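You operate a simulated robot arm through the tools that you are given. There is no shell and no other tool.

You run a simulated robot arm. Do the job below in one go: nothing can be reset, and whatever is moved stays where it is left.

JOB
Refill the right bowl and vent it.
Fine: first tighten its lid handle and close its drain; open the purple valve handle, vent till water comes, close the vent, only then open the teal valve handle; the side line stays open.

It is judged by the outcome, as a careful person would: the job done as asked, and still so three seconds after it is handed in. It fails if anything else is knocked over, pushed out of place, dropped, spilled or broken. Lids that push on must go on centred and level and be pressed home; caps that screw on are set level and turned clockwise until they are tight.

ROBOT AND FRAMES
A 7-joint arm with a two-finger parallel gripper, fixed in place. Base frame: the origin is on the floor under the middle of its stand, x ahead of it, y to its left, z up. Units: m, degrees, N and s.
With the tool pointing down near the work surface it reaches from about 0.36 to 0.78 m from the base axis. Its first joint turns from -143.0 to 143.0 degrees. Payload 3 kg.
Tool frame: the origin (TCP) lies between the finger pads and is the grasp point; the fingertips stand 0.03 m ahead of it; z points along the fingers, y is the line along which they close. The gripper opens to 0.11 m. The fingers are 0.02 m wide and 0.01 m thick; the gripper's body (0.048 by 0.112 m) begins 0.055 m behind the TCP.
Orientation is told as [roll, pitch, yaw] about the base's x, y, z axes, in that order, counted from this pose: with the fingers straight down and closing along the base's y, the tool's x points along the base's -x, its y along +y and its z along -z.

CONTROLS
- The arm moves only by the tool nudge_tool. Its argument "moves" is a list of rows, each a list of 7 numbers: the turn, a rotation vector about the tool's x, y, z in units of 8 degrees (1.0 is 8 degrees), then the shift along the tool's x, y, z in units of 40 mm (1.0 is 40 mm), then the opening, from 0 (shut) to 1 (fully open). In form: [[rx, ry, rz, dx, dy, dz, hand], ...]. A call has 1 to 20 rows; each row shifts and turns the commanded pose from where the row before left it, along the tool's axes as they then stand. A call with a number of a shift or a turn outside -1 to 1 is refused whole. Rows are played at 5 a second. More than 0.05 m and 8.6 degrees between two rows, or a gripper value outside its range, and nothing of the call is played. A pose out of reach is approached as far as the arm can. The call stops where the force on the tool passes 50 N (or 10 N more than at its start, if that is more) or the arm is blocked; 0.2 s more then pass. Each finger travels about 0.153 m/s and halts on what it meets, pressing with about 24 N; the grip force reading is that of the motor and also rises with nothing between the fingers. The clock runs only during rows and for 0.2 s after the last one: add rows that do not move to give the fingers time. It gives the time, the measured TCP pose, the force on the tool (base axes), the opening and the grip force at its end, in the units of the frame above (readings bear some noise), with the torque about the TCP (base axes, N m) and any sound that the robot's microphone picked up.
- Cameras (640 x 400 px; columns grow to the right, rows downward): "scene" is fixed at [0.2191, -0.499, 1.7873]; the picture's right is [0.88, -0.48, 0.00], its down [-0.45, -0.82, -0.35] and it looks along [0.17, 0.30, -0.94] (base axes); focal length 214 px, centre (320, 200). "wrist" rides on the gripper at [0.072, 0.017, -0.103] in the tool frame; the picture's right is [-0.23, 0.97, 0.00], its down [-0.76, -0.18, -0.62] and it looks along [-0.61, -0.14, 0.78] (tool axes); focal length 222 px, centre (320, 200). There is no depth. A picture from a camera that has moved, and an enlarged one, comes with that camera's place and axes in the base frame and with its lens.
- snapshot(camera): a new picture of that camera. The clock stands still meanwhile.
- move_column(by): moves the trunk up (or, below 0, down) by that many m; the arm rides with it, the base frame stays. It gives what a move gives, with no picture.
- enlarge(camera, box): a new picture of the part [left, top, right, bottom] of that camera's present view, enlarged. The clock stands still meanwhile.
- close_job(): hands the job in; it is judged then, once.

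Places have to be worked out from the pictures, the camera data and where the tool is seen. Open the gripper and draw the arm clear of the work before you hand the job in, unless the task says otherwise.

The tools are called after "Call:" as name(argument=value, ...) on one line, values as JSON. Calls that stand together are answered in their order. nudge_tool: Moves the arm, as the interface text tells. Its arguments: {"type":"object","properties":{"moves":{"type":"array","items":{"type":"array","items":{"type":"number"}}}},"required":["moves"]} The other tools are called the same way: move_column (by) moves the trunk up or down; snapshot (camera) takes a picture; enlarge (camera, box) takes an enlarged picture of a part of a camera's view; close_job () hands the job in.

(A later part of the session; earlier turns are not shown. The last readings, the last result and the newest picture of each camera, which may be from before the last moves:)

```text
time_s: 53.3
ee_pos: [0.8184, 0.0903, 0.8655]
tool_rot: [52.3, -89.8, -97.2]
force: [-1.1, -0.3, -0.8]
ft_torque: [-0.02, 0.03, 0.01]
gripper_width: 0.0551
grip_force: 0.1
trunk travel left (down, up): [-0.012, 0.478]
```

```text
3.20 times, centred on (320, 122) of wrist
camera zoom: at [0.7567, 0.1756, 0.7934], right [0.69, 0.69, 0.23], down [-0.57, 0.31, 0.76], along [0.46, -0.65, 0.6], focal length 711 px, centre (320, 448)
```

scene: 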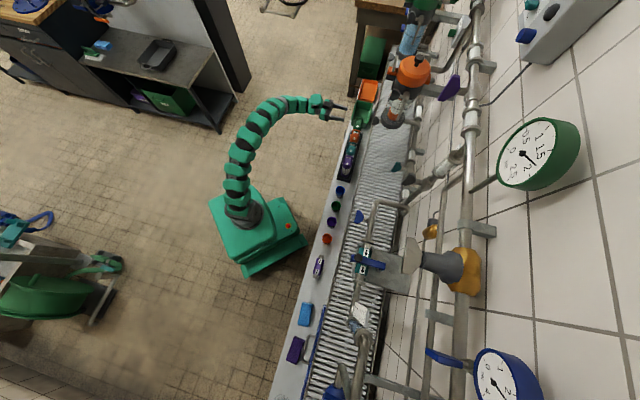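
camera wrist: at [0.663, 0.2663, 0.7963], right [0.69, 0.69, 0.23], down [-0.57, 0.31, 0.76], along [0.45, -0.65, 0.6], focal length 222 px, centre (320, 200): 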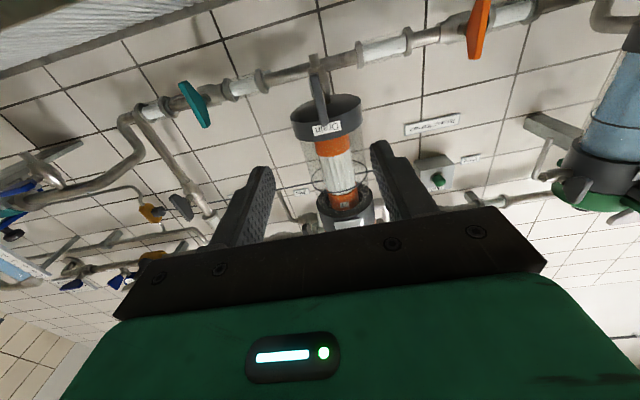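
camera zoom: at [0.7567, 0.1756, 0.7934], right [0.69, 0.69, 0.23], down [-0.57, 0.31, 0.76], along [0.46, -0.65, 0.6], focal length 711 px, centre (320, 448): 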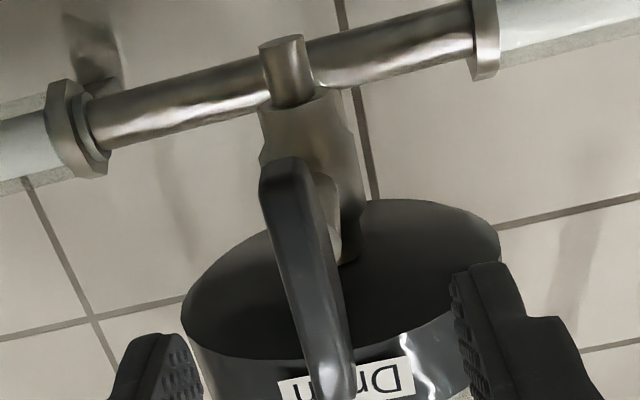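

Well centred: the lever is about 3 mm to one side of the tool axis and at the right height. I advance the last 47 mm so that the pads straddle the paddle.

Call:
nudge_tool(moves=[[0, 0, 0, 0, -0.08, 0.4, 0.5], [0, 0, 0, 0, 0, 0.4, 0.5], [0, 0, 0, 0, 0, 0.35, 0.5]])

Call:
enlarge(camera="wrist", box=[220, 60, 420, 185])

```text
time_s: 54.1
ee_pos: [0.8474, 0.0568, 0.864]
tool_rot: [43.0, -89.7, -87.8]
force: [-0.3, 0.2, -0.6]
ft_torque: [0.02, -0.01, 0.04]
gripper_width: 0.0548
grip_force: 0.1
trunk travel left (down, up): [-0.012, 0.478]
```

```text
3.20 times, centred on (320, 122) of wrist
camera zoom: at [0.7872, 0.1413, 0.7924], right [0.69, 0.69, 0.23], down [-0.57, 0.31, 0.76], along [0.46, -0.65, 0.61], focal length 711 px, centre (320, 448)
```

zoom: 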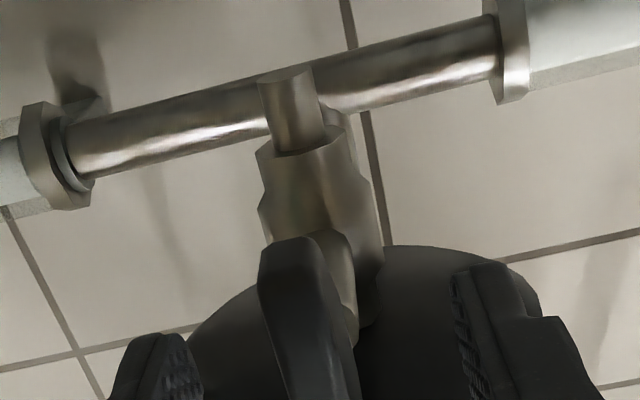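

The pads now straddle the paddle (TCP u=0.639, n=0.559, z=0.864). I close the gripper in place.

Call:
nudge_tool(moves=[[0, 0, 0, 0, 0, 0, 0.2], [0, 0, 0, 0, 0, 0, 0], [0, 0, 0, 0, 0, 0, 0]])

Call:
enlarge(camera="wrist", box=[220, 80, 420, 205])

```text
time_s: 54.9
ee_pos: [0.8486, 0.057, 0.8643]
tool_rot: [37.7, -90.0, -82.5]
force: [11.9, 2.6, 3.3]
ft_torque: [0.2, 0.26, -0.81]
gripper_width: 0.0109
grip_force: 44.8
trunk travel left (down, up): [-0.012, 0.478]
```

```text
3.20 times, centred on (320, 142) of wrist
camera zoom: at [0.7875, 0.1414, 0.7922], right [0.69, 0.69, 0.23], down [-0.57, 0.31, 0.76], along [0.46, -0.65, 0.61], focal length 711 px, centre (320, 384)
```

zoom: 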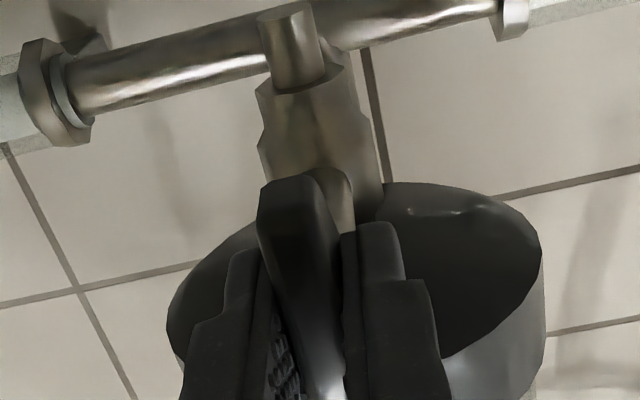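

Gripped, with the paddle about 11 mm thick. I turn clockwise as seen from the front, the usual closing direction, in a small test step and read the torque.

Call:
nudge_tool(moves=[[0, 0, 0.5, 0, 0.02, 0, 0], [0, 0, 0.5, 0, 0, 0, 0], [0, 0, 0.5, 0, 0, 0, 0]])

Call:
enlarge(camera="wrist", box=[220, 80, 420, 205])

```text
time_s: 55.7
ee_pos: [0.8487, 0.0566, 0.8637]
tool_rot: [89.5, -77.9, -134.1]
force: [11.8, 8.6, 3.8]
ft_torque: [-0.82, -0.67, -0.97]
gripper_width: 0.0111
grip_force: 44.8
trunk travel left (down, up): [-0.012, 0.478]
```

```text
3.20 times, centred on (320, 142) of wrist
camera zoom: at [0.7983, 0.1524, 0.7974], right [0.64, 0.64, 0.43], down [-0.68, 0.2, 0.71], along [0.37, -0.74, 0.56], focal length 711 px, centre (320, 384)
```

zoom: 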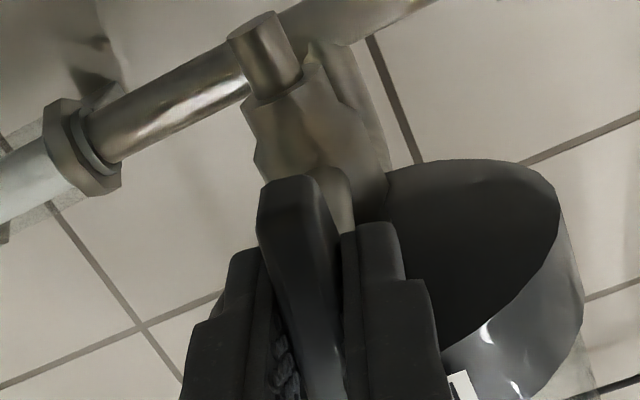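

The paddle turns with the gripper and the axial torque is tiny (~0.1 N·m), so this is a free direction. I continue the quarter-turn in steps.

Call:
nudge_tool(moves=[[0, 0, 0.7, 0, 0.04, 0, 0], [0, 0, 0.7, 0, 0, 0, 0], [0, 0, 0.7, 0, 0, 0, 0], [0, 0, 0.7, 0, 0, 0, 0], [0, 0, 0.7, 0, 0, 0, 0], [0, 0, 0.7, 0, 0, 0, 0]])

Call:
snapshot(camera="wrist")

```text
time_s: 57.1
ee_pos: [0.8496, 0.0587, 0.8656]
tool_rot: [89.9, -44.2, -134.7]
force: [18.0, 10.4, 13.5]
ft_torque: [0.21, 0.39, -0.56]
gripper_width: 0.0108
grip_force: 44.8
trunk travel left (down, up): [-0.012, 0.478]
```

```text
taken
camera wrist: at [0.8221, 0.1762, 0.8271], right [0.36, 0.37, 0.86], down [-0.91, -0.04, 0.4], along [0.18, -0.93, 0.32], focal length 222 px, centre (320, 200)
```

wrist: 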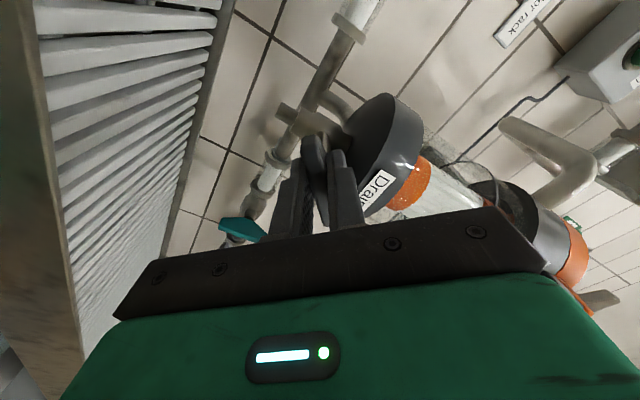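

Half way, at 46°, with some sideways load from a small centring offset. I shift about 2.5 mm along the closing direction to relieve it and continue the turn.

Call:
nudge_tool(moves=[[0, 0, 0.5, 0, 0.06, 0, 0], [0, 0, 0.7, 0, 0, 0, 0], [0, 0, 0.7, 0, 0, 0, 0], [0, 0, 0.7, 0, 0, 0, 0], [0, 0, 0.7, 0, 0, 0, 0], [0, 0, 0.7, 0, 0, 0, 0]])

Call:
snapshot(camera="wrist")

```text
time_s: 58.5
ee_pos: [0.8513, 0.0598, 0.8677]
tool_rot: [89.8, -12.2, -134.8]
force: [14.8, 10.3, 12.9]
ft_torque: [-0.14, 0.01, 0.26]
gripper_width: 0.0107
grip_force: 44.8
trunk travel left (down, up): [-0.012, 0.478]
```

```text
taken
camera wrist: at [0.8304, 0.1845, 0.8684], right [-0.01, -0.01, 1.0], down [-0.99, -0.12, -0.01], along [0.12, -0.99, -0.01], focal length 222 px, centre (320, 200)
```

wrist: 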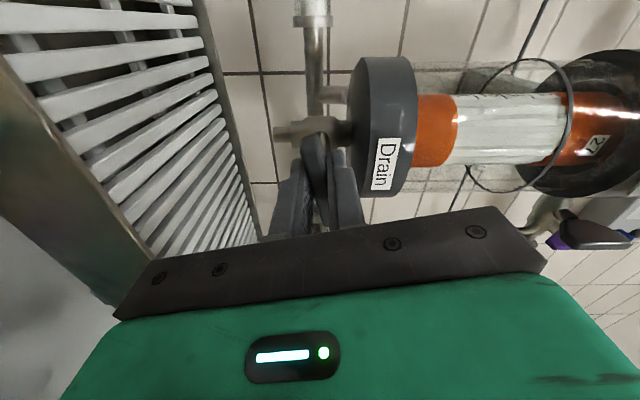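

Rotated about 78° with low torque. I go on to 90° and slightly beyond to feel for the stop.

Call:
nudge_tool(moves=[[0, 0, 0.5, 0, 0.03, 0, 0], [0, 0, 0.5, 0, 0, 0, 0], [0, 0, 0.5, 0, 0, 0, 0]])

Call:
nudge_tool(moves=[[0, 0, 0.4, 0, 0, 0, 0], [0, 0, 0, 0, 0, 0, 0]])

Call:
enlarge(camera="wrist", box=[240, 80, 400, 180])

```text
time_s: 59.3
ee_pos: [0.8509, 0.0583, 0.8679]
tool_rot: [89.9, -0.3, -134.8]
force: [14.6, 9.4, 8.6]
ft_torque: [-0.42, -0.35, 1.15]
gripper_width: 0.0109
grip_force: 45.2
trunk travel left (down, up): [-0.012, 0.478]
```

```text
time_s: 59.9
ee_pos: [0.8512, 0.0583, 0.8677]
tool_rot: [90.0, 2.9, -134.8]
force: [16.1, 8.6, 11.6]
ft_torque: [-0.98, 0.41, 0.16]
gripper_width: 0.0118
grip_force: 44.5
trunk travel left (down, up): [-0.012, 0.478]
```

```text
4.00 times, centred on (320, 130) of wrist
camera zoom: at [0.8284, 0.1823, 0.8887], right [-0.19, -0.2, 0.96], down [-0.97, -0.09, -0.21], along [0.13, -0.98, -0.17], focal length 888 px, centre (320, 480)
```

zoom: 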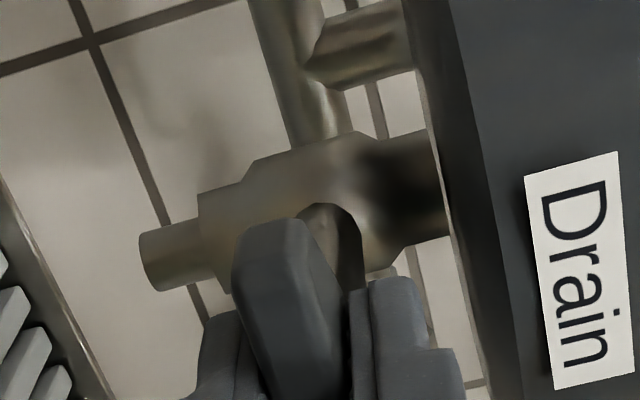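

The torque rose to about 1 N·m at 90°, so the drain lever is at its stop and horizontal like the closed left drain. I open slightly and withdraw.

Call:
nudge_tool(moves=[[0, 0, -0.4, 0, 0, 0, 0.25], [0, 0, 0, 0, 0, 0, 0.3], [0, 0, 0, 0, 0, -0.6, 0.3], [0, 0, 0, 0, 0, -0.9, 0.3], [0, 0, 0, 0, 0, -0.9, 0.5]])

Call:
snapshot(camera="wrist")

Call:
enlarge(camera="scene", box=[350, 85, 430, 135])

```text
time_s: 61.1
ee_pos: [0.7863, 0.1274, 0.868]
tool_rot: [89.8, -0.4, -134.8]
force: [1.2, -0.2, -0.3]
ft_torque: [-0.06, -0.01, 0.02]
gripper_width: 0.0549
grip_force: 0.0
trunk travel left (down, up): [-0.012, 0.478]
```

```text
taken
camera wrist: at [0.7627, 0.2511, 0.8847], right [-0.15, -0.16, 0.98], down [-0.98, -0.1, -0.17], along [0.13, -0.98, -0.14], focal length 222 px, centre (320, 200)
```

wrist: 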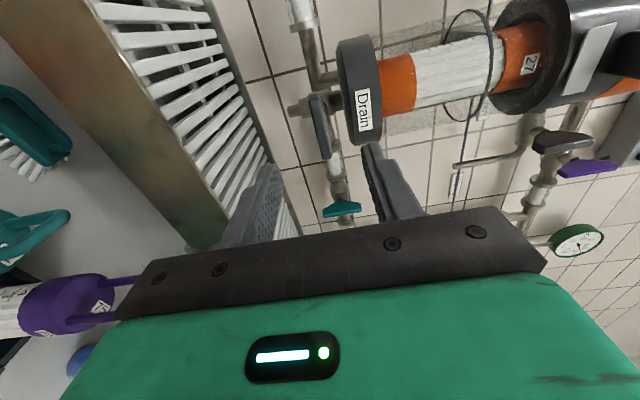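

```text
8.00 times, centred on (390, 110) of scene
camera zoom: at [0.2191, -0.499, 1.7873], right [0.88, -0.48, 0.0], down [-0.45, -0.82, -0.35], along [0.17, 0.3, -0.94], focal length 1716 px, centre (-240, 920)
```

zoom: 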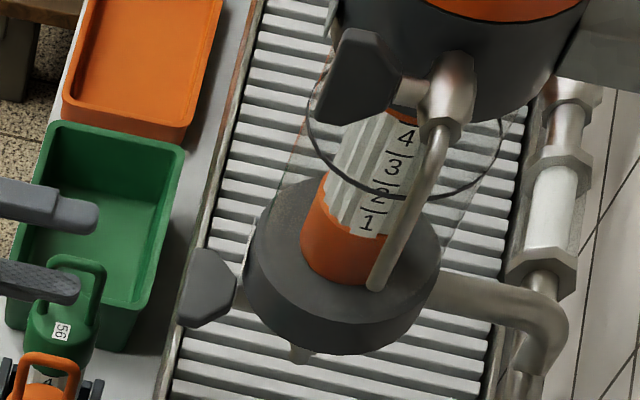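

The drain is closed, with its paddle now horizontal. Next is the purple inlet valve, so I retract a bit more, raise the trunk to header height and roll back to the camera-above pose.

Call:
nudge_tool(moves=[[0, 0, 0, 0, 0, -0.9, 0.5], [0, 0, 0, 0, 0, -0.9, 0.5]])

Call:
move_column(by=0.44)

Call:
nudge_tool(moves=[[0, 0, 1, 0, 0, 0, 0.5], [0, 0, 1, 0, 0, 0, 0.5], [0, 0, 1, 0, 0, 0, 0.5], [0, 0, 1, 0, 0, 0, 0.5], [0, 0, 1, 0, 0, 0, 0.5], [0, 0, 1, 0, 0, 0, 0.5], [0, 0, 1, 0, 0, 0, 0.5], [0, 0, 1, 0, 0, 0, 0.5], [0, 0, 1, 0, 0, 0, 0.5], [0, 0, 1, 0, 0, 0, 0.5], [0, 0, 1, 0, 0, 0, 0.5], [0, 0, 0.2, 0, 0, 0, 0.5]])

Call:
snapshot(camera="wrist")

```text
time_s: 61.7
ee_pos: [0.7332, 0.1763, 0.8674]
tool_rot: [89.9, -0.4, -134.9]
force: [0.2, 0.4, -0.1]
ft_torque: [-0.02, -0.02, 0.0]
gripper_width: 0.0551
grip_force: 0.0
trunk travel left (down, up): [-0.012, 0.478]
```

```text
refused: 0.44 is not a number from -0.4 to 0.4
```

```text
time_s: 64.3
ee_pos: [0.7314, 0.1769, 0.869]
tool_rot: [78.2, 89.5, -146.6]
force: [0.4, -0.4, 0.2]
ft_torque: [-0.03, 0.0, 0.0]
gripper_width: 0.055
grip_force: 0.0
trunk travel left (down, up): [-0.012, 0.478]
```

```text
taken
camera wrist: at [0.6474, 0.2376, 0.9412], right [-0.69, -0.69, -0.22], down [-0.32, 0.56, -0.76], along [0.65, -0.45, -0.61], focal length 222 px, centre (320, 200)
```

wrist: 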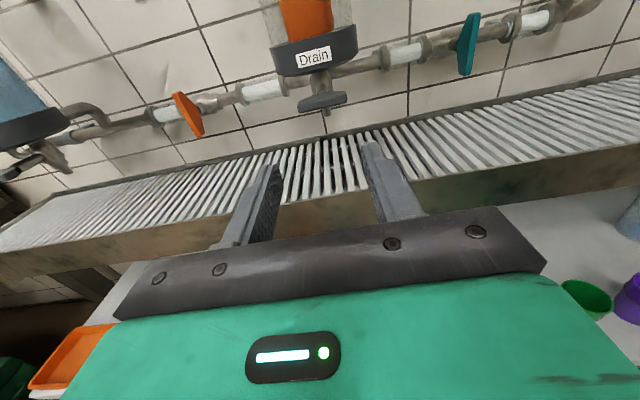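

The trunk call was limited to 0.4 m, but the roll went fine and the picture confirms the drain lever is horizontal. I raise the trunk 0.4 m now.

Call:
move_column(by=0.4)

Call:
nudge_tool(moves=[[0, 0, 0, 0.5, 0.9, 0, 0.5], [0, 0, 0, 0.5, 0.9, 0, 0.5], [0, 0, 0, 0, 0.9, 0.2, 0.5], [0, 0, 0, 0, 0.9, 0.3, 0.5], [0, 0, 0, 0, 0.9, 0.5, 0.5], [0, 0, 0, 0, 0.9, 0.5, 0.5]])

Call:
snapshot(camera="wrist")

Call:
snapshot(camera="scene")

```text
time_s: 68.2
ee_pos: [0.7322, 0.1767, 1.2677]
tool_rot: [79.1, 89.3, -145.7]
force: [0.7, -0.7, -0.6]
ft_torque: [0.02, 0.04, -0.01]
gripper_width: 0.0551
grip_force: 0.0
trunk travel left (down, up): [-0.412, 0.078]
```

```text
time_s: 69.6
ee_pos: [0.6233, -0.0183, 1.3106]
tool_rot: [81.0, 89.2, -143.7]
force: [0.8, 1.0, -0.9]
ft_torque: [0.03, -0.04, -0.03]
gripper_width: 0.0548
grip_force: 0.1
trunk travel left (down, up): [-0.412, 0.078]
```

```text
taken
camera wrist: at [0.538, 0.043, 1.3837], right [-0.69, -0.69, -0.21], down [-0.33, 0.56, -0.76], along [0.65, -0.45, -0.61], focal length 222 px, centre (320, 200)
```

wrist: 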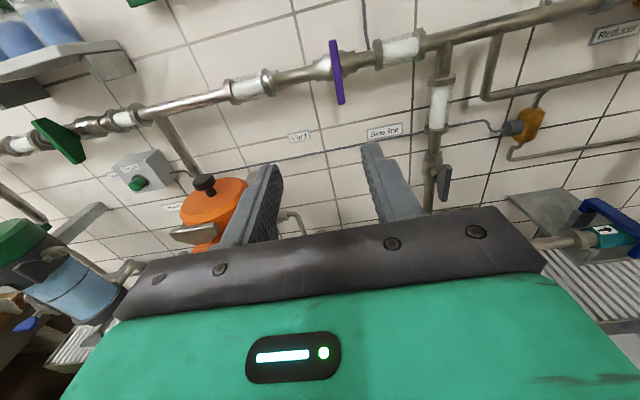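

```text
taken
```

scene: 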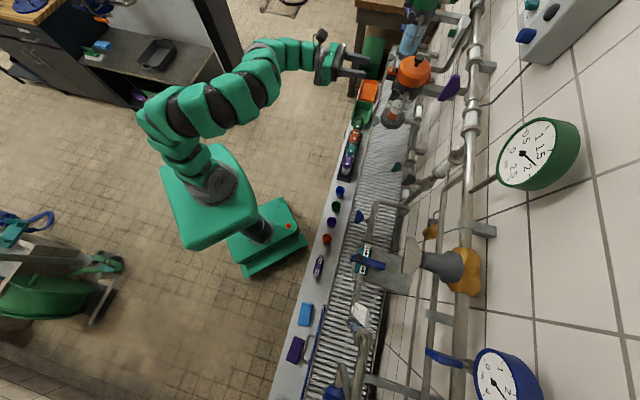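

The purple paddle is straight ahead. I enlarge it to refine its position.

Call:
enlarge(camera="wrist", box=[260, 20, 420, 120])

Call:
enlarge(camera="scene", box=[410, 60, 490, 110])

```text
4.00 times, centred on (340, 70) of wrist
camera zoom: at [0.538, 0.043, 1.3837], right [-0.69, -0.69, -0.21], down [-0.33, 0.56, -0.76], along [0.65, -0.45, -0.61], focal length 888 px, centre (240, 720)
```

zoom: 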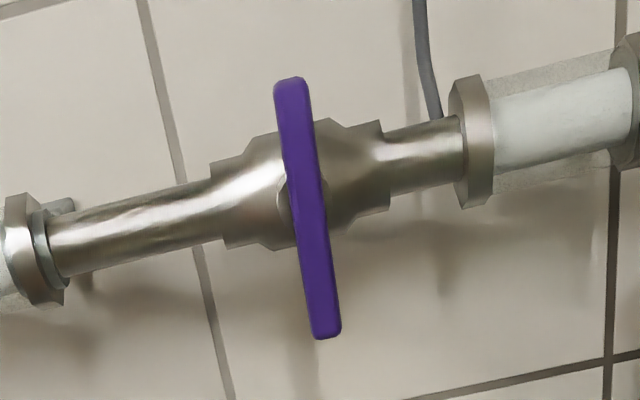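

```text
8.00 times, centred on (450, 85) of scene
camera zoom: at [0.2191, -0.499, 1.7873], right [0.88, -0.48, 0.0], down [-0.45, -0.82, -0.35], along [0.17, 0.3, -0.94], focal length 1716 px, centre (-720, 1120)
```

zoom: 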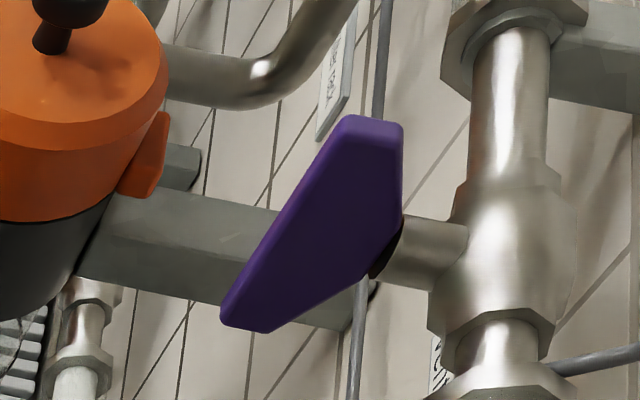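

The purple paddle's front edge is at u≈0.402, n≈0.7135, z≈1.277–1.360, pivot z≈1.318. I align and approach to just short of it.

Call:
nudge_tool(moves=[[0, 0, 0, 0.1, 0.35, 0.8, 0.5], [0, 0, 0, 0.1, 0.35, 0.8, 0.5], [0, 0, 0, 0, 0, 0.9, 0.5], [0, 0, 0, 0, 0, 0.9, 0.5], [0, 0, 0, 0, 0, 0.9, 0.5], [0, 0, 0, 0, 0, 0.8, 0.5]])

Call:
enlarge(camera="wrist", box=[240, 60, 400, 160])

```text
time_s: 71.0
ee_pos: [0.7497, -0.1818, 1.3181]
tool_rot: [77.9, 89.2, -146.8]
force: [-0.5, -0.3, -0.7]
ft_torque: [0.0, 0.02, 0.04]
gripper_width: 0.0552
grip_force: 0.1
trunk travel left (down, up): [-0.412, 0.078]
```

```text
4.00 times, centred on (320, 110) of wrist
camera zoom: at [0.6662, -0.1219, 1.3909], right [-0.69, -0.69, -0.21], down [-0.33, 0.56, -0.76], along [0.65, -0.45, -0.61], focal length 888 px, centre (320, 560)
```

zoom: 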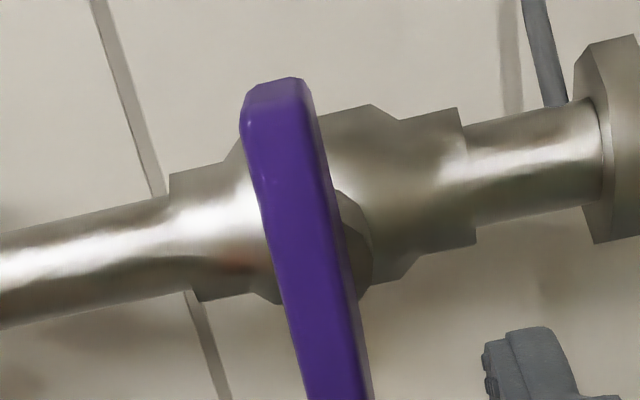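

Aligned within about 1 mm. I move in so that the pads straddle the purple paddle and then close on it.

Call:
nudge_tool(moves=[[0, 0, 0, 0, 0.03, 0.5, 0.5], [0, 0, 0, 0, 0, 0.45, 0.5], [0, 0, 0, 0, 0, 0.35, 0.5], [0, 0, 0, 0, 0, 0, 0.2], [0, 0, 0, 0, 0, 0, 0], [0, 0, 0, 0, 0, 0, 0]])

Call:
enlarge(camera="wrist", box=[240, 80, 400, 180])

```text
time_s: 72.4
ee_pos: [0.7853, -0.2193, 1.3186]
tool_rot: [80.4, 89.4, -144.4]
force: [4.1, 3.5, 2.3]
ft_torque: [0.13, 0.07, -0.7]
gripper_width: 0.0117
grip_force: 44.9
trunk travel left (down, up): [-0.412, 0.078]
```

```text
4.00 times, centred on (320, 130) of wrist
camera zoom: at [0.7009, -0.1579, 1.3918], right [-0.69, -0.69, -0.21], down [-0.32, 0.56, -0.76], along [0.65, -0.46, -0.61], focal length 888 px, centre (320, 480)
```

zoom: 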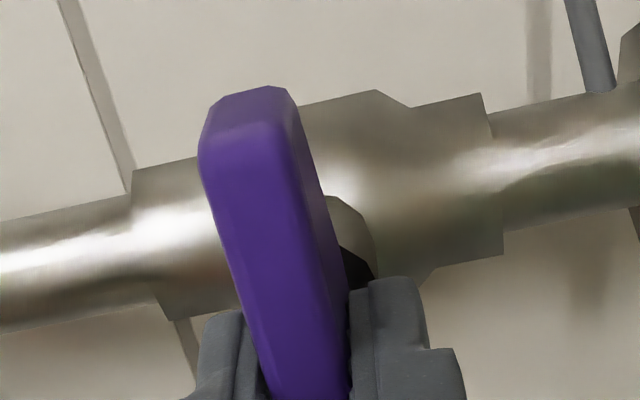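

The purple paddle is gripped (11.7 mm). I turn it counter-clockwise as seen from the front, the usual opening direction, in a small test step.

Call:
nudge_tool(moves=[[0, 0, -0.5, 0, 0, 0, 0], [0, 0, -0.5, 0, 0, 0, 0], [0, 0, -0.5, 0, 0, 0, 0]])

Call:
enlarge(camera="wrist", box=[240, 80, 400, 180])

```text
time_s: 73.2
ee_pos: [0.7845, -0.2196, 1.3186]
tool_rot: [89.6, 77.2, -135.2]
force: [11.3, 4.4, 9.2]
ft_torque: [0.73, 0.65, -0.99]
gripper_width: 0.0118
grip_force: 44.7
trunk travel left (down, up): [-0.412, 0.078]
```

```text
4.00 times, centred on (320, 130) of wrist
camera zoom: at [0.7116, -0.1471, 1.3935], right [-0.7, -0.71, -0.01], down [-0.44, 0.44, -0.78], along [0.56, -0.55, -0.62], focal length 888 px, centre (320, 480)
```

zoom: 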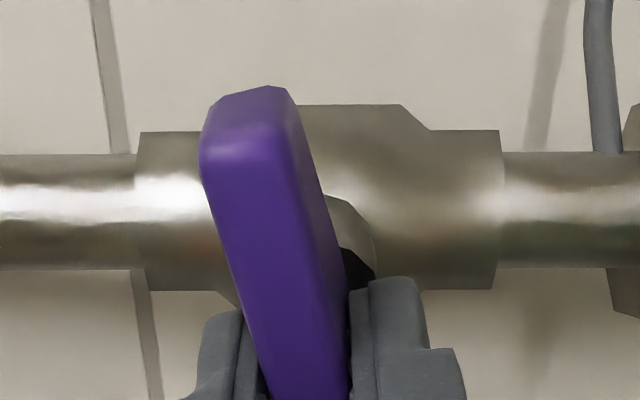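

It turns with the gripper, so counter-clockwise is the free direction. I continue the quarter-turn.

Call:
nudge_tool(moves=[[0, 0, -0.7, 0.03, -0.04, 0, 0], [0, 0, -0.7, 0, 0, 0, 0], [0, 0, -0.7, 0, 0, 0, 0], [0, 0, -0.7, 0, 0, 0, 0], [0, 0, -0.7, 0, 0, 0, 0], [0, 0, -0.7, 0, 0, 0, 0], [0, 0, -0.7, 0, 0, 0, 0]])

Call:
snapshot(camera="wrist")

```text
time_s: 74.8
ee_pos: [0.7838, -0.2197, 1.319]
tool_rot: [89.7, 37.9, -135.2]
force: [-2.6, -5.3, 1.4]
ft_torque: [-1.09, -1.1, 0.4]
gripper_width: 0.0118
grip_force: 45.4
trunk travel left (down, up): [-0.412, 0.078]
```

```text
taken
camera wrist: at [0.7446, -0.114, 1.3775], right [-0.55, -0.55, 0.63], down [-0.79, 0.09, -0.61], along [0.28, -0.83, -0.49], focal length 222 px, centre (320, 200)
```

wrist: 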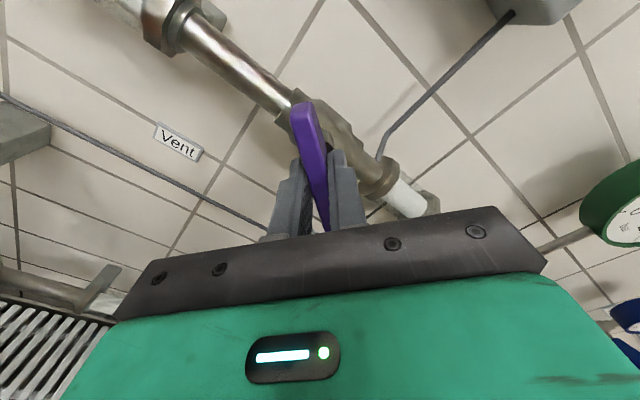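

About 52° turned with negligible axial torque. I continue to 90°.

Call:
nudge_tool(moves=[[0, 0, -0.7, 0, 0, 0, 0], [0, 0, -0.7, 0, 0, 0, 0], [0, 0, -0.7, 0, 0, 0, 0], [0, 0, -0.7, 0, 0, 0, 0], [0, 0, -0.7, 0, 0, 0, 0], [0, 0, -0.7, 0, 0, 0, 0], [0, 0, -0.5, 0, 0, 0, 0]])

Call:
nudge_tool(moves=[[0, 0, -0.3, 0, 0, 0, 0], [0, 0, 0, 0, 0, 0, 0]])

Call:
snapshot(camera="wrist")

```text
time_s: 76.4
ee_pos: [0.7844, -0.2201, 1.3196]
tool_rot: [89.9, 0.5, -134.9]
force: [-7.4, -6.2, -5.2]
ft_torque: [-0.39, -0.49, -1.31]
gripper_width: 0.0119
grip_force: 45.0
trunk travel left (down, up): [-0.412, 0.078]
```

```text
time_s: 77.0
ee_pos: [0.7855, -0.2207, 1.3202]
tool_rot: [89.8, -1.9, -134.8]
force: [-3.3, -6.9, -2.4]
ft_torque: [0.48, -0.95, -0.41]
gripper_width: 0.0125
grip_force: 44.7
trunk travel left (down, up): [-0.412, 0.078]
```

```text
taken
camera wrist: at [0.7629, -0.0953, 1.3348], right [-0.14, -0.14, 0.98], down [-0.98, -0.1, -0.15], along [0.12, -0.98, -0.12], focal length 222 px, centre (320, 200)
```

wrist: 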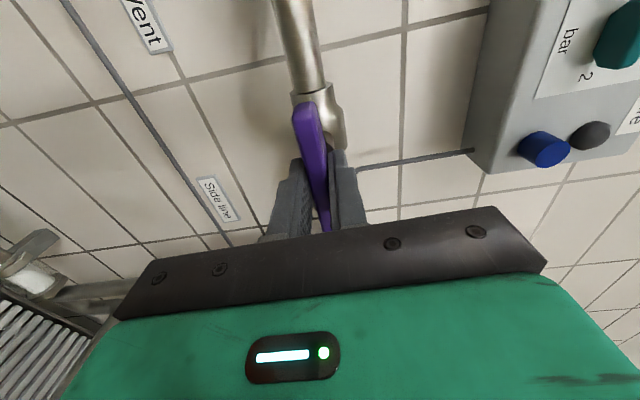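

The stop is felt at 90° (~1 N·m), so the purple handle is now parallel to the header: open. I release it, withdraw and roll back upright.

Call:
nudge_tool(moves=[[0, 0, 0.3, 0, 0, 0, 0.25], [0, 0, 0, 0, 0, 0, 0.3], [0, 0, 0, 0, 0, -0.6, 0.3], [0, 0, 0, 0, 0, -0.9, 0.3], [0, 0, 0, 0, 0, -0.9, 0.4], [0, 0, 0, 0, 0, -0.9, 0.4], [0, 0, 0, 0, 0, -0.9, 0.4], [0, 0, 0, 0, 0, -0.9, 0.4]])

Call:
snapshot(camera="scene")

Call:
enlarge(camera="scene", box=[350, 50, 510, 150])

```text
time_s: 78.8
ee_pos: [0.6403, -0.0741, 1.3187]
tool_rot: [89.9, 0.6, -134.9]
force: [0.4, -0.1, -0.1]
ft_torque: [-0.06, -0.02, 0.02]
gripper_width: 0.0437
grip_force: 0.1
trunk travel left (down, up): [-0.412, 0.078]
```

```text
taken
```

scene: 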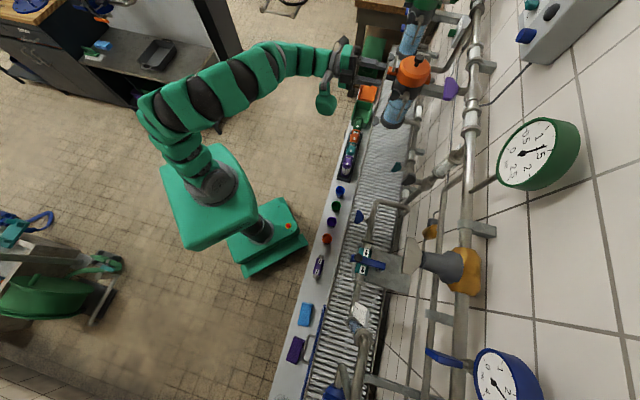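

```text
4.00 times, centred on (430, 100) of scene
camera zoom: at [0.2191, -0.499, 1.7873], right [0.88, -0.48, 0.0], down [-0.45, -0.82, -0.35], along [0.17, 0.3, -0.94], focal length 858 px, centre (-120, 600)
```

zoom: 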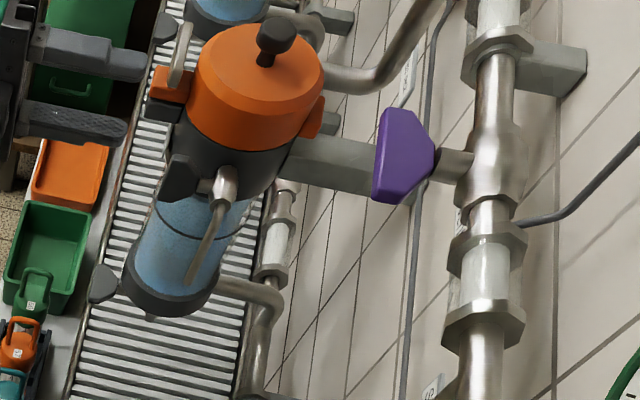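

The bowl has already filled with water behind trapped air. Now the vent: its paddle is at u≈0.551, n≈0.592, z≈1.104–1.154. I roll upright, lower the trunk and move across in front of it.

Call:
nudge_tool(moves=[[0, 0, 1, 0, 0, -0.3, 0.4], [0, 0, 1, 0, 0, -0.3, 0.4], [0, 0, 1, 0, 0, -0.3, 0.4], [0, 0, 1, 0, 0, 0, 0.4], [0, 0, 1, 0, 0, 0, 0.4], [0, 0, 1, 0, 0, 0, 0.4], [0, 0, 1, 0, 0, 0, 0.4], [0, 0, 1, 0, 0, 0, 0.4], [0, 0, 1, 0, 0, 0, 0.4], [0, 0, 1, 0, 0, 0, 0.4], [0, 0, 1, 0, 0, 0, 0.4], [0, 0, 0.3, 0, 0, 0, 0.3]])

Call:
move_column(by=-0.19)

Call:
nudge_tool(moves=[[0, 0, 0, 0, -0.9, 0, 0.3], [0, 0, 0, 0, -0.9, 0, 0.3], [0, 0, 0, 0, -0.9, 0, 0.3], [0, 0, 0, 0, -0.9, 0, 0.3]])

Call:
snapshot(camera="wrist")

```text
time_s: 81.4
ee_pos: [0.6152, -0.0506, 1.3204]
tool_rot: [-82.5, 89.0, 52.8]
force: [-0.5, 0.3, -0.7]
ft_torque: [0.0, 0.0, 0.03]
gripper_width: 0.0332
grip_force: 0.1
trunk travel left (down, up): [-0.412, 0.078]
```

```text
time_s: 83.5
ee_pos: [0.614, -0.0496, 1.1296]
tool_rot: [-82.0, 89.1, 53.2]
force: [-0.6, 0.7, -0.3]
ft_torque: [0.0, 0.0, 0.01]
gripper_width: 0.033
grip_force: 0.1
trunk travel left (down, up): [-0.222, 0.268]
```

```text
time_s: 84.5
ee_pos: [0.7145, 0.0503, 1.1324]
tool_rot: [-81.4, 89.1, 53.5]
force: [0.6, -0.5, 0.2]
ft_torque: [-0.01, 0.06, 0.04]
gripper_width: 0.0329
grip_force: 0.1
trunk travel left (down, up): [-0.222, 0.268]
```

```text
taken
camera wrist: at [0.629, 0.1109, 1.2044], right [-0.69, -0.69, -0.24], down [-0.31, 0.58, -0.76], along [0.66, -0.45, -0.61], focal length 222 px, centre (320, 200)
```

wrist: 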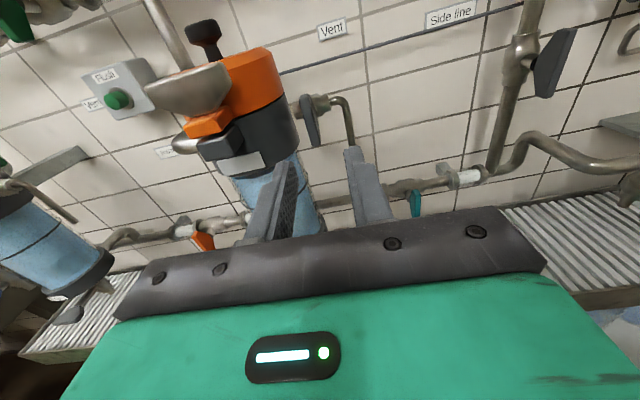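

Now in front of the vent paddle. I enlarge to fine-align.

Call:
enlarge(camera="wrist", box=[250, 70, 378, 150])

Call:
enlarge(camera="scene", box=[370, 75, 434, 115])

```text
5.00 times, centred on (314, 110) of wrist
camera zoom: at [0.629, 0.1109, 1.2044], right [-0.69, -0.69, -0.24], down [-0.31, 0.58, -0.76], along [0.66, -0.45, -0.61], focal length 1111 px, centre (350, 650)
```

zoom: 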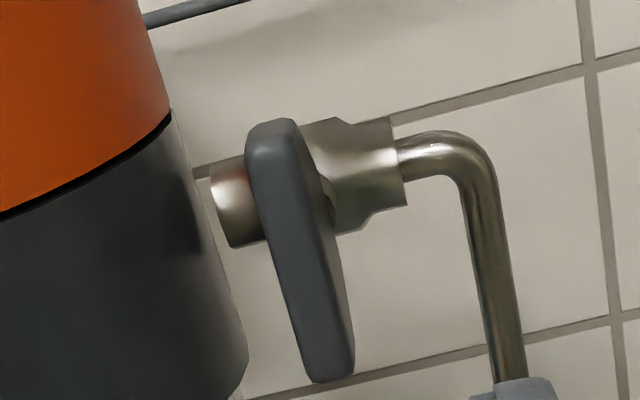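

```text
10.00 times, centred on (402, 95) of scene
camera zoom: at [0.2191, -0.499, 1.7873], right [0.88, -0.48, 0.0], down [-0.45, -0.82, -0.35], along [0.17, 0.3, -0.94], focal length 2145 px, centre (-500, 1250)
```

zoom: 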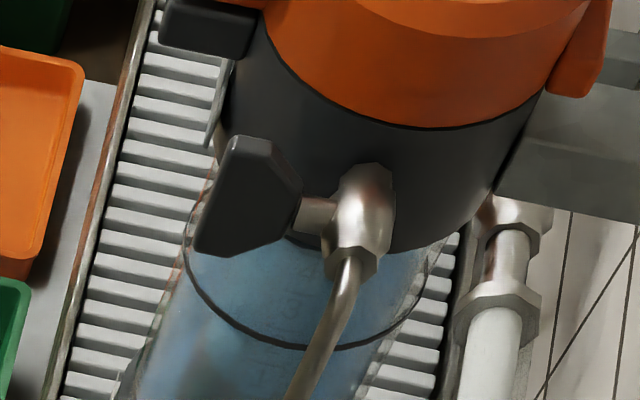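

The vent paddle centre is at about u=0.552, z=1.129. I align and approach in two stages.

Call:
nudge_tool(moves=[[0, 0, 0, -0.08, -0.27, 0.5, 0.3], [0, 0, 0, 0, 0, 0.6, 0.3], [0, 0, 0, 0, 0, 0.6, 0.3]])

Call:
enlarge(camera="wrist", box=[256, 90, 384, 170])

```text
time_s: 85.2
ee_pos: [0.7699, 0.011, 1.1294]
tool_rot: [-82.7, 89.2, 52.6]
force: [0.2, 0.4, -0.4]
ft_torque: [0.01, 0.02, 0.02]
gripper_width: 0.0329
grip_force: 0.0
trunk travel left (down, up): [-0.222, 0.268]
```

```text
5.00 times, centred on (320, 130) of wrist
camera zoom: at [0.6854, 0.0707, 1.2019], right [-0.68, -0.69, -0.24], down [-0.31, 0.58, -0.76], along [0.66, -0.44, -0.61], focal length 1111 px, centre (320, 550)
```

zoom: 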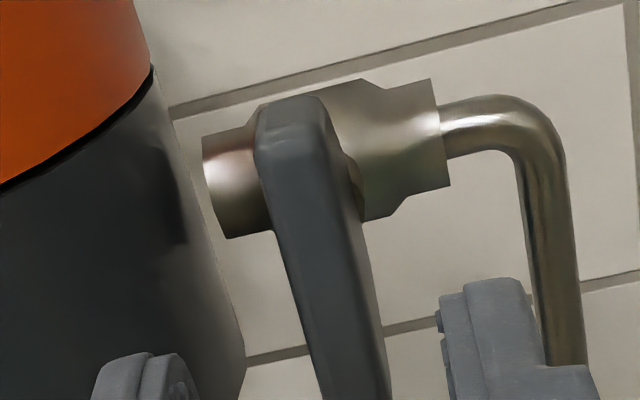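

The paddle is between the fingers, about 2 mm off-centre. I correct, move in 45 mm and close on it.

Call:
nudge_tool(moves=[[0, 0, 0, 0, -0.05, 0.4, 0.3], [0, 0, 0, 0, 0, 0.4, 0.3], [0, 0, 0, 0, 0, 0.32, 0.3], [0, 0, 0, 0, 0, 0, 0.1], [0, 0, 0, 0, 0, 0, 0], [0, 0, 0, 0, 0, 0, 0]])

Call:
enlarge(camera="wrist", box=[256, 90, 384, 170])

```text
time_s: 86.7
ee_pos: [0.8026, -0.022, 1.1289]
tool_rot: [-78.9, 89.0, 55.9]
force: [-19.1, -16.5, -4.6]
ft_torque: [-0.47, 0.84, -0.35]
gripper_width: 0.0112
grip_force: 44.9
trunk travel left (down, up): [-0.222, 0.268]
```

```text
5.00 times, centred on (320, 130) of wrist
camera zoom: at [0.7174, 0.0384, 1.2016], right [-0.69, -0.68, -0.24], down [-0.31, 0.58, -0.76], along [0.66, -0.45, -0.61], focal length 1111 px, centre (320, 550)
```

zoom: 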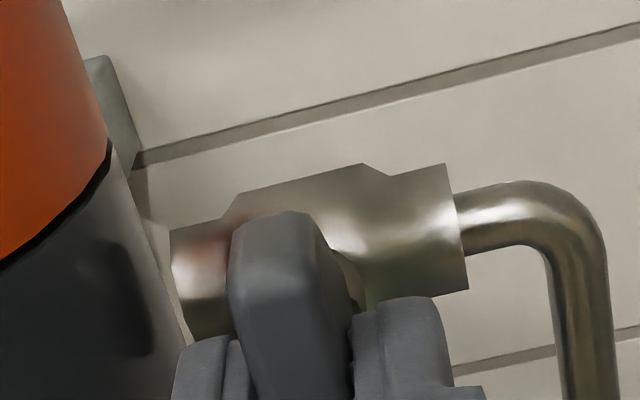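

Gripped, with the sideways load showing the paddle about 2 mm to my right. I shift to relieve it and start opening the vent counter-clockwise with a test step.

Call:
nudge_tool(moves=[[0, 0, 0, 0, 0.05, 0, 0], [0, 0, -0.5, 0, 0, 0, 0], [0, 0, -0.5, 0, 0, 0, 0], [0, 0, -0.5, 0, 0, 0, 0]])

Call:
enlarge(camera="wrist", box=[256, 90, 384, 170])

```text
time_s: 87.7
ee_pos: [0.8027, -0.0217, 1.1295]
tool_rot: [88.9, 78.9, -135.9]
force: [-13.4, -23.8, -6.2]
ft_torque: [0.37, 0.34, -0.63]
gripper_width: 0.0109
grip_force: 45.2
trunk travel left (down, up): [-0.222, 0.268]
```

```text
5.00 times, centred on (320, 130) of wrist
camera zoom: at [0.7282, 0.0492, 1.2037], right [-0.71, -0.71, -0.04], down [-0.42, 0.46, -0.78], along [0.57, -0.53, -0.63], focal length 1111 px, centre (320, 550)
```

zoom: 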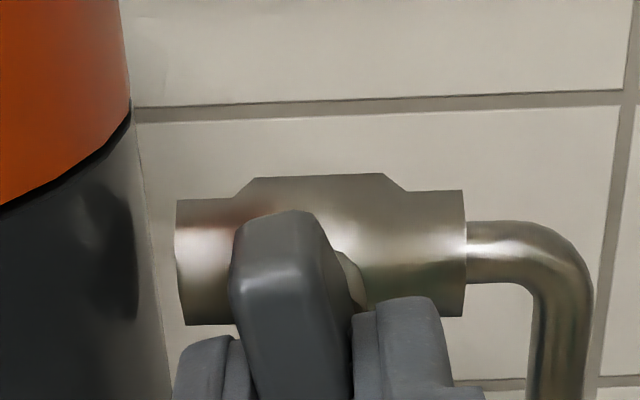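

It turns freely and no stop is met. I continue opening with a further small relief shift, then look at the vent outlet.

Call:
nudge_tool(moves=[[0, 0, -0.6, 0, 0.06, 0, 0], [0, 0, -0.7, 0, 0, 0, 0], [0, 0, -0.7, 0, 0, 0, 0], [0, 0, -0.7, 0, 0, 0, 0], [0, 0, -0.7, 0, 0, 0, 0]])

Call:
snapshot(camera="wrist")

Call:
enlarge(camera="scene", box=[350, 60, 446, 120])

```text
time_s: 88.8
ee_pos: [0.8037, -0.0214, 1.1287]
tool_rot: [89.7, 51.6, -134.9]
force: [10.4, -12.1, -0.7]
ft_torque: [-0.22, -0.25, -0.69]
gripper_width: 0.0107
grip_force: 45.0
trunk travel left (down, up): [-0.222, 0.268]
```

```text
taken
camera wrist: at [0.7523, 0.0737, 1.1964], right [-0.64, -0.64, 0.43], down [-0.68, 0.2, -0.71], along [0.37, -0.74, -0.57], focal length 222 px, centre (320, 200)
```

wrist: 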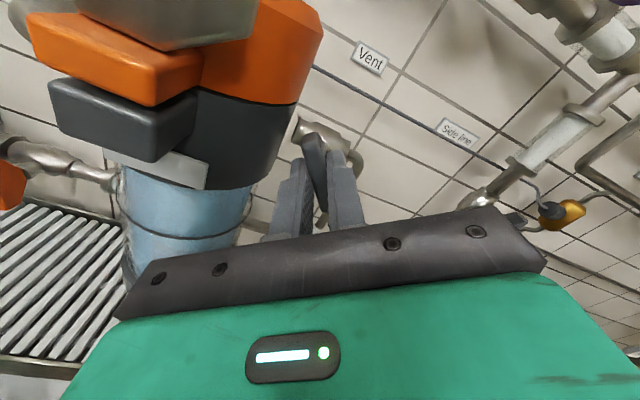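

```text
6.67 times, centred on (398, 90) of scene
camera zoom: at [0.2191, -0.499, 1.7873], right [0.88, -0.48, 0.0], down [-0.45, -0.82, -0.35], along [0.17, 0.3, -0.94], focal length 1430 px, centre (-200, 933)
```

zoom: 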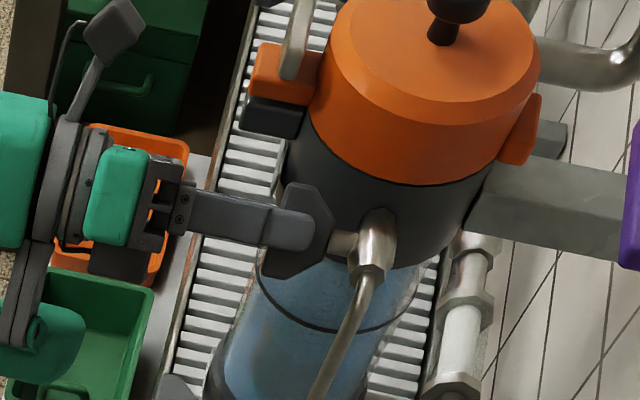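

About 39° open with no water yet. I continue to the fully open position.

Call:
nudge_tool(moves=[[0, 0, -0.7, 0, 0, 0, 0], [0, 0, -0.7, 0, 0, 0, 0], [0, 0, -0.7, 0, 0, 0, 0], [0, 0, -0.7, 0, 0, 0, 0], [0, 0, -0.7, 0, 0, 0, 0], [0, 0, -0.7, 0, 0, 0, 0], [0, 0, -0.7, 0, 0, 0, 0], [0, 0, -0.7, 0, 0, 0, 0], [0, 0, -0.8, 0, 0, 0, 0]])

Call:
snapshot(camera="wrist")

Call:
enlarge(camera="scene", box=[350, 70, 446, 130])

```text
time_s: 90.8
ee_pos: [0.803, -0.0202, 1.1295]
tool_rot: [89.8, 0.5, -134.8]
force: [9.5, -4.4, -4.4]
ft_torque: [-0.27, -0.31, -0.86]
gripper_width: 0.0109
grip_force: 45.1
trunk travel left (down, up): [-0.222, 0.268]
```

```text
taken
camera wrist: at [0.7811, 0.103, 1.1457], right [-0.16, -0.17, 0.97], down [-0.98, -0.1, -0.18], along [0.13, -0.98, -0.15], focal length 222 px, centre (320, 200)
```

wrist: 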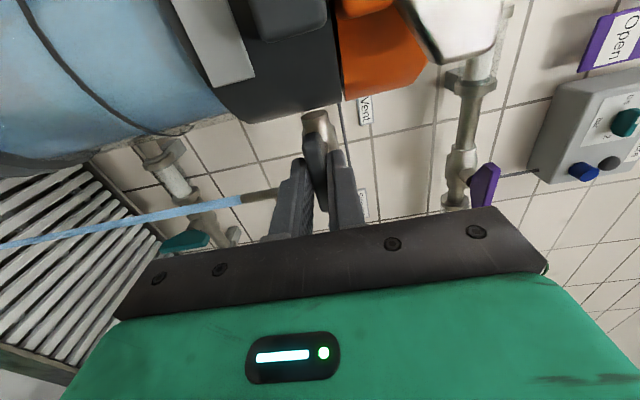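

```text
6.67 times, centred on (398, 100) of scene
camera zoom: at [0.2191, -0.499, 1.7873], right [0.88, -0.48, 0.0], down [-0.45, -0.82, -0.35], along [0.17, 0.3, -0.94], focal length 1430 px, centre (-200, 867)
```

zoom: 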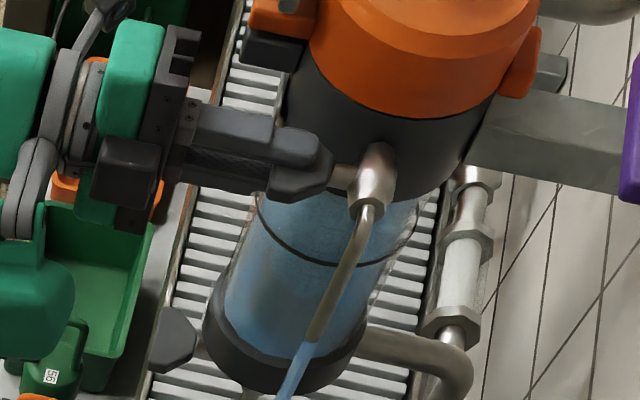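

Water is now running as a steady blue stream from the vent tube, so venting is complete. I turn the vent paddle back clockwise to closed.

Call:
nudge_tool(moves=[[0, 0, 0.8, 0, 0, 0, 0], [0, 0, 0.8, 0, 0, 0, 0], [0, 0, 0.8, 0, 0, 0, 0], [0, 0, 0.8, 0, 0, 0, 0], [0, 0, 0.8, 0, 0, 0, 0], [0, 0, 0.8, 0, 0, 0, 0], [0, 0, 0.8, 0, 0, 0, 0], [0, 0, 0.8, 0, 0, 0, 0], [0, 0, 0.8, 0, 0, 0, 0], [0, 0, 0.8, 0, 0, 0, 0], [0, 0, 0.8, 0, 0, 0, 0], [0, 0, 0.8, 0, 0, 0, 0], [0, 0, 0.8, 0, 0, 0, 0], [0, 0, 0.8, 0, 0, 0, 0]])

Call:
nudge_tool(moves=[[0, 0, 0.35, 0, 0, 0, 0], [0, 0, 0, 0, 0, 0, 0]])

Call:
snapshot(camera="wrist")

Call:
enlarge(camera="scene", box=[350, 70, 446, 130])

```text
time_s: 93.8
ee_pos: [0.8018, -0.0225, 1.129]
tool_rot: [-50.8, 89.8, 84.4]
force: [4.2, -1.2, 1.7]
ft_torque: [-0.03, 0.68, -0.39]
gripper_width: 0.0107
grip_force: 45.0
trunk travel left (down, up): [-0.222, 0.268]
```

```text
time_s: 94.5
ee_pos: [0.8022, -0.0217, 1.1295]
tool_rot: [-87.2, 87.0, 47.8]
force: [1.2, -2.9, 1.0]
ft_torque: [-0.87, 0.38, -0.18]
gripper_width: 0.0115
grip_force: 45.6
trunk travel left (down, up): [-0.222, 0.268]
```

```text
taken
camera wrist: at [0.7151, 0.0364, 1.2008], right [-0.68, -0.68, -0.28], down [-0.29, 0.59, -0.75], along [0.68, -0.43, -0.6], focal length 222 px, centre (320, 200)
```

wrist: 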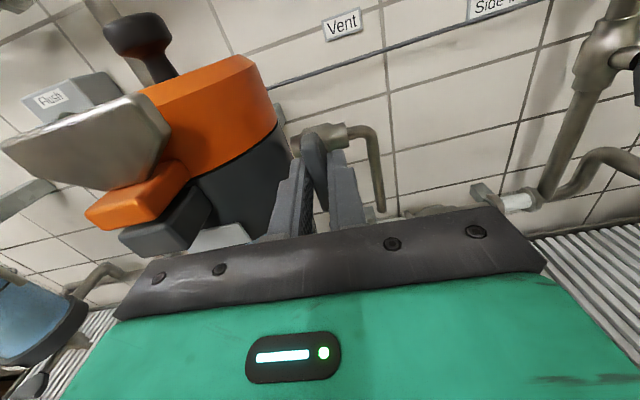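

```text
6.67 times, centred on (398, 100) of scene
camera zoom: at [0.2191, -0.499, 1.7873], right [0.88, -0.48, 0.0], down [-0.45, -0.82, -0.35], along [0.17, 0.3, -0.94], focal length 1430 px, centre (-200, 867)
```

zoom: 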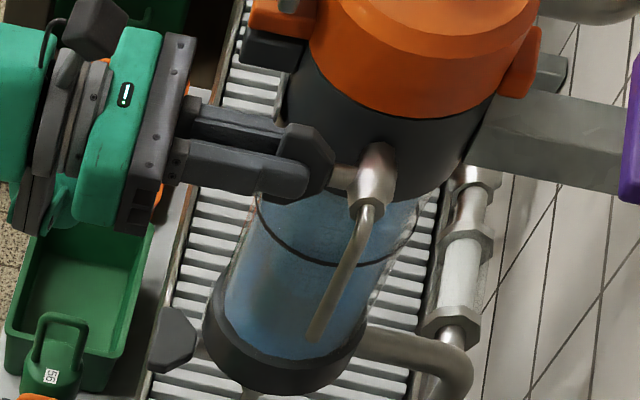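

The vent is closed at its stop and the stream has ended. I release it, withdraw straight back, and then head for the teal valve.

Call:
nudge_tool(moves=[[0, 0, -0.35, 0, 0, 0, 0.25], [0, 0, 0, 0, 0, 0, 0.25], [0, 0, 0, 0, 0, -0.6, 0.25], [0, 0, 0, 0, 0, -0.9, 0.25], [0, 0, 0, 0, 0, -0.9, 0.4], [0, 0, 0, 0, 0, -0.9, 0.4]])

Call:
snapshot(camera="wrist")

Call:
snapshot(camera="scene")

```text
time_s: 95.8
ee_pos: [0.7076, 0.071, 1.1296]
tool_rot: [-33.6, 89.8, 101.5]
force: [0.1, -0.5, -0.1]
ft_torque: [-0.03, 0.02, 0.02]
gripper_width: 0.0443
grip_force: 0.1
trunk travel left (down, up): [-0.222, 0.268]
```

```text
taken
camera wrist: at [0.6228, 0.1317, 1.2031], right [-0.69, -0.69, -0.23], down [-0.32, 0.57, -0.76], along [0.65, -0.45, -0.61], focal length 222 px, centre (320, 200)
```

wrist: 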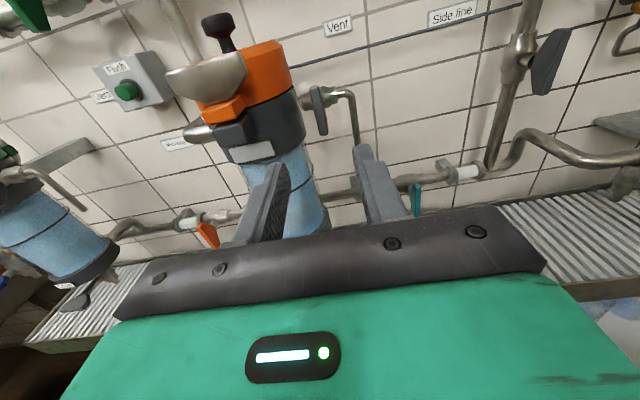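

```text
taken
```

scene: 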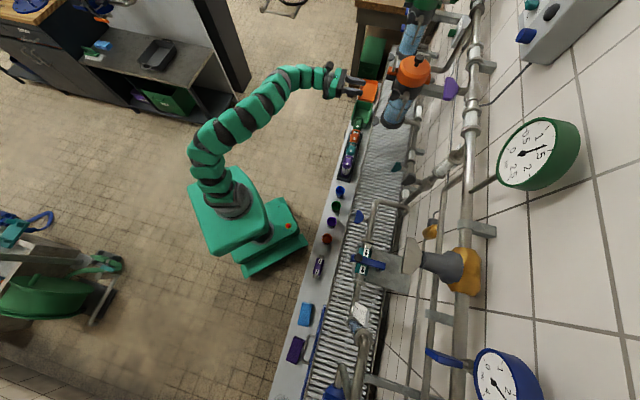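

The vent is shut and all else is unchanged. Now to the teal valve (u≈0.405, n≈0.73, z≈0.85): I lower the trunk and slide right, keeping well in front of the rack.

Call:
move_column(by=-0.21)

Call:
nudge_tool(moves=[[0, 0, 0, -0.3, 0.9, 0, 0.4], [0, 0, 0, -0.3, 0.9, 0, 0.4], [0, 0, 0, -0.3, 0.9, 0, 0.4], [0, 0, 0, -0.3, 0.9, 0, 0.4], [0, 0, 0, -0.2, 0, 0.6, 0.4]])

Call:
snapshot(camera="wrist")

Call:
snapshot(camera="scene")

```text
time_s: 98.1
ee_pos: [0.7082, 0.0705, 0.9206]
tool_rot: [-37.4, 89.8, 97.7]
force: [0.4, -0.1, -0.4]
ft_torque: [0.0, 0.0, -0.02]
gripper_width: 0.0441
grip_force: 0.1
trunk travel left (down, up): [-0.012, 0.478]
```

```text
time_s: 99.3
ee_pos: [0.6229, -0.0494, 0.8635]
tool_rot: [-48.8, 89.7, 86.3]
force: [0.1, 0.7, 0.6]
ft_torque: [0.0, 0.03, 0.01]
gripper_width: 0.044
grip_force: 0.0
trunk travel left (down, up): [-0.012, 0.478]
```

```text
taken
camera wrist: at [0.5378, 0.0119, 0.9361], right [-0.69, -0.69, -0.23], down [-0.32, 0.57, -0.76], along [0.65, -0.45, -0.61], focal length 222 px, centre (320, 200)
```

wrist: 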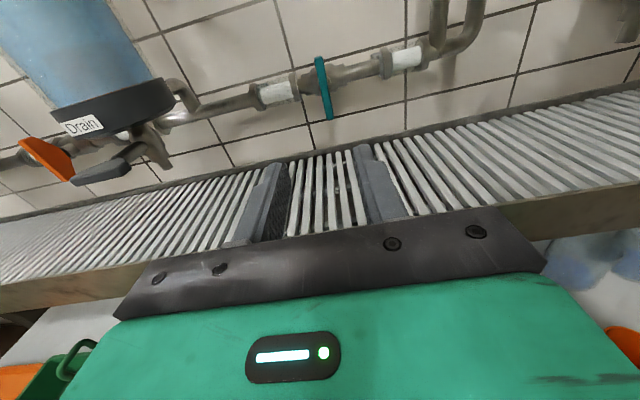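

```text
taken
```

scene: 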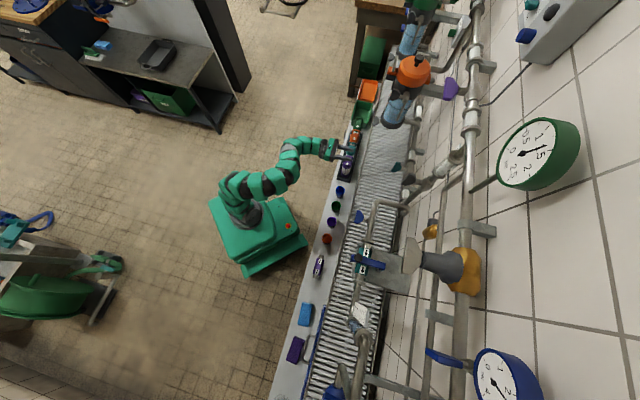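

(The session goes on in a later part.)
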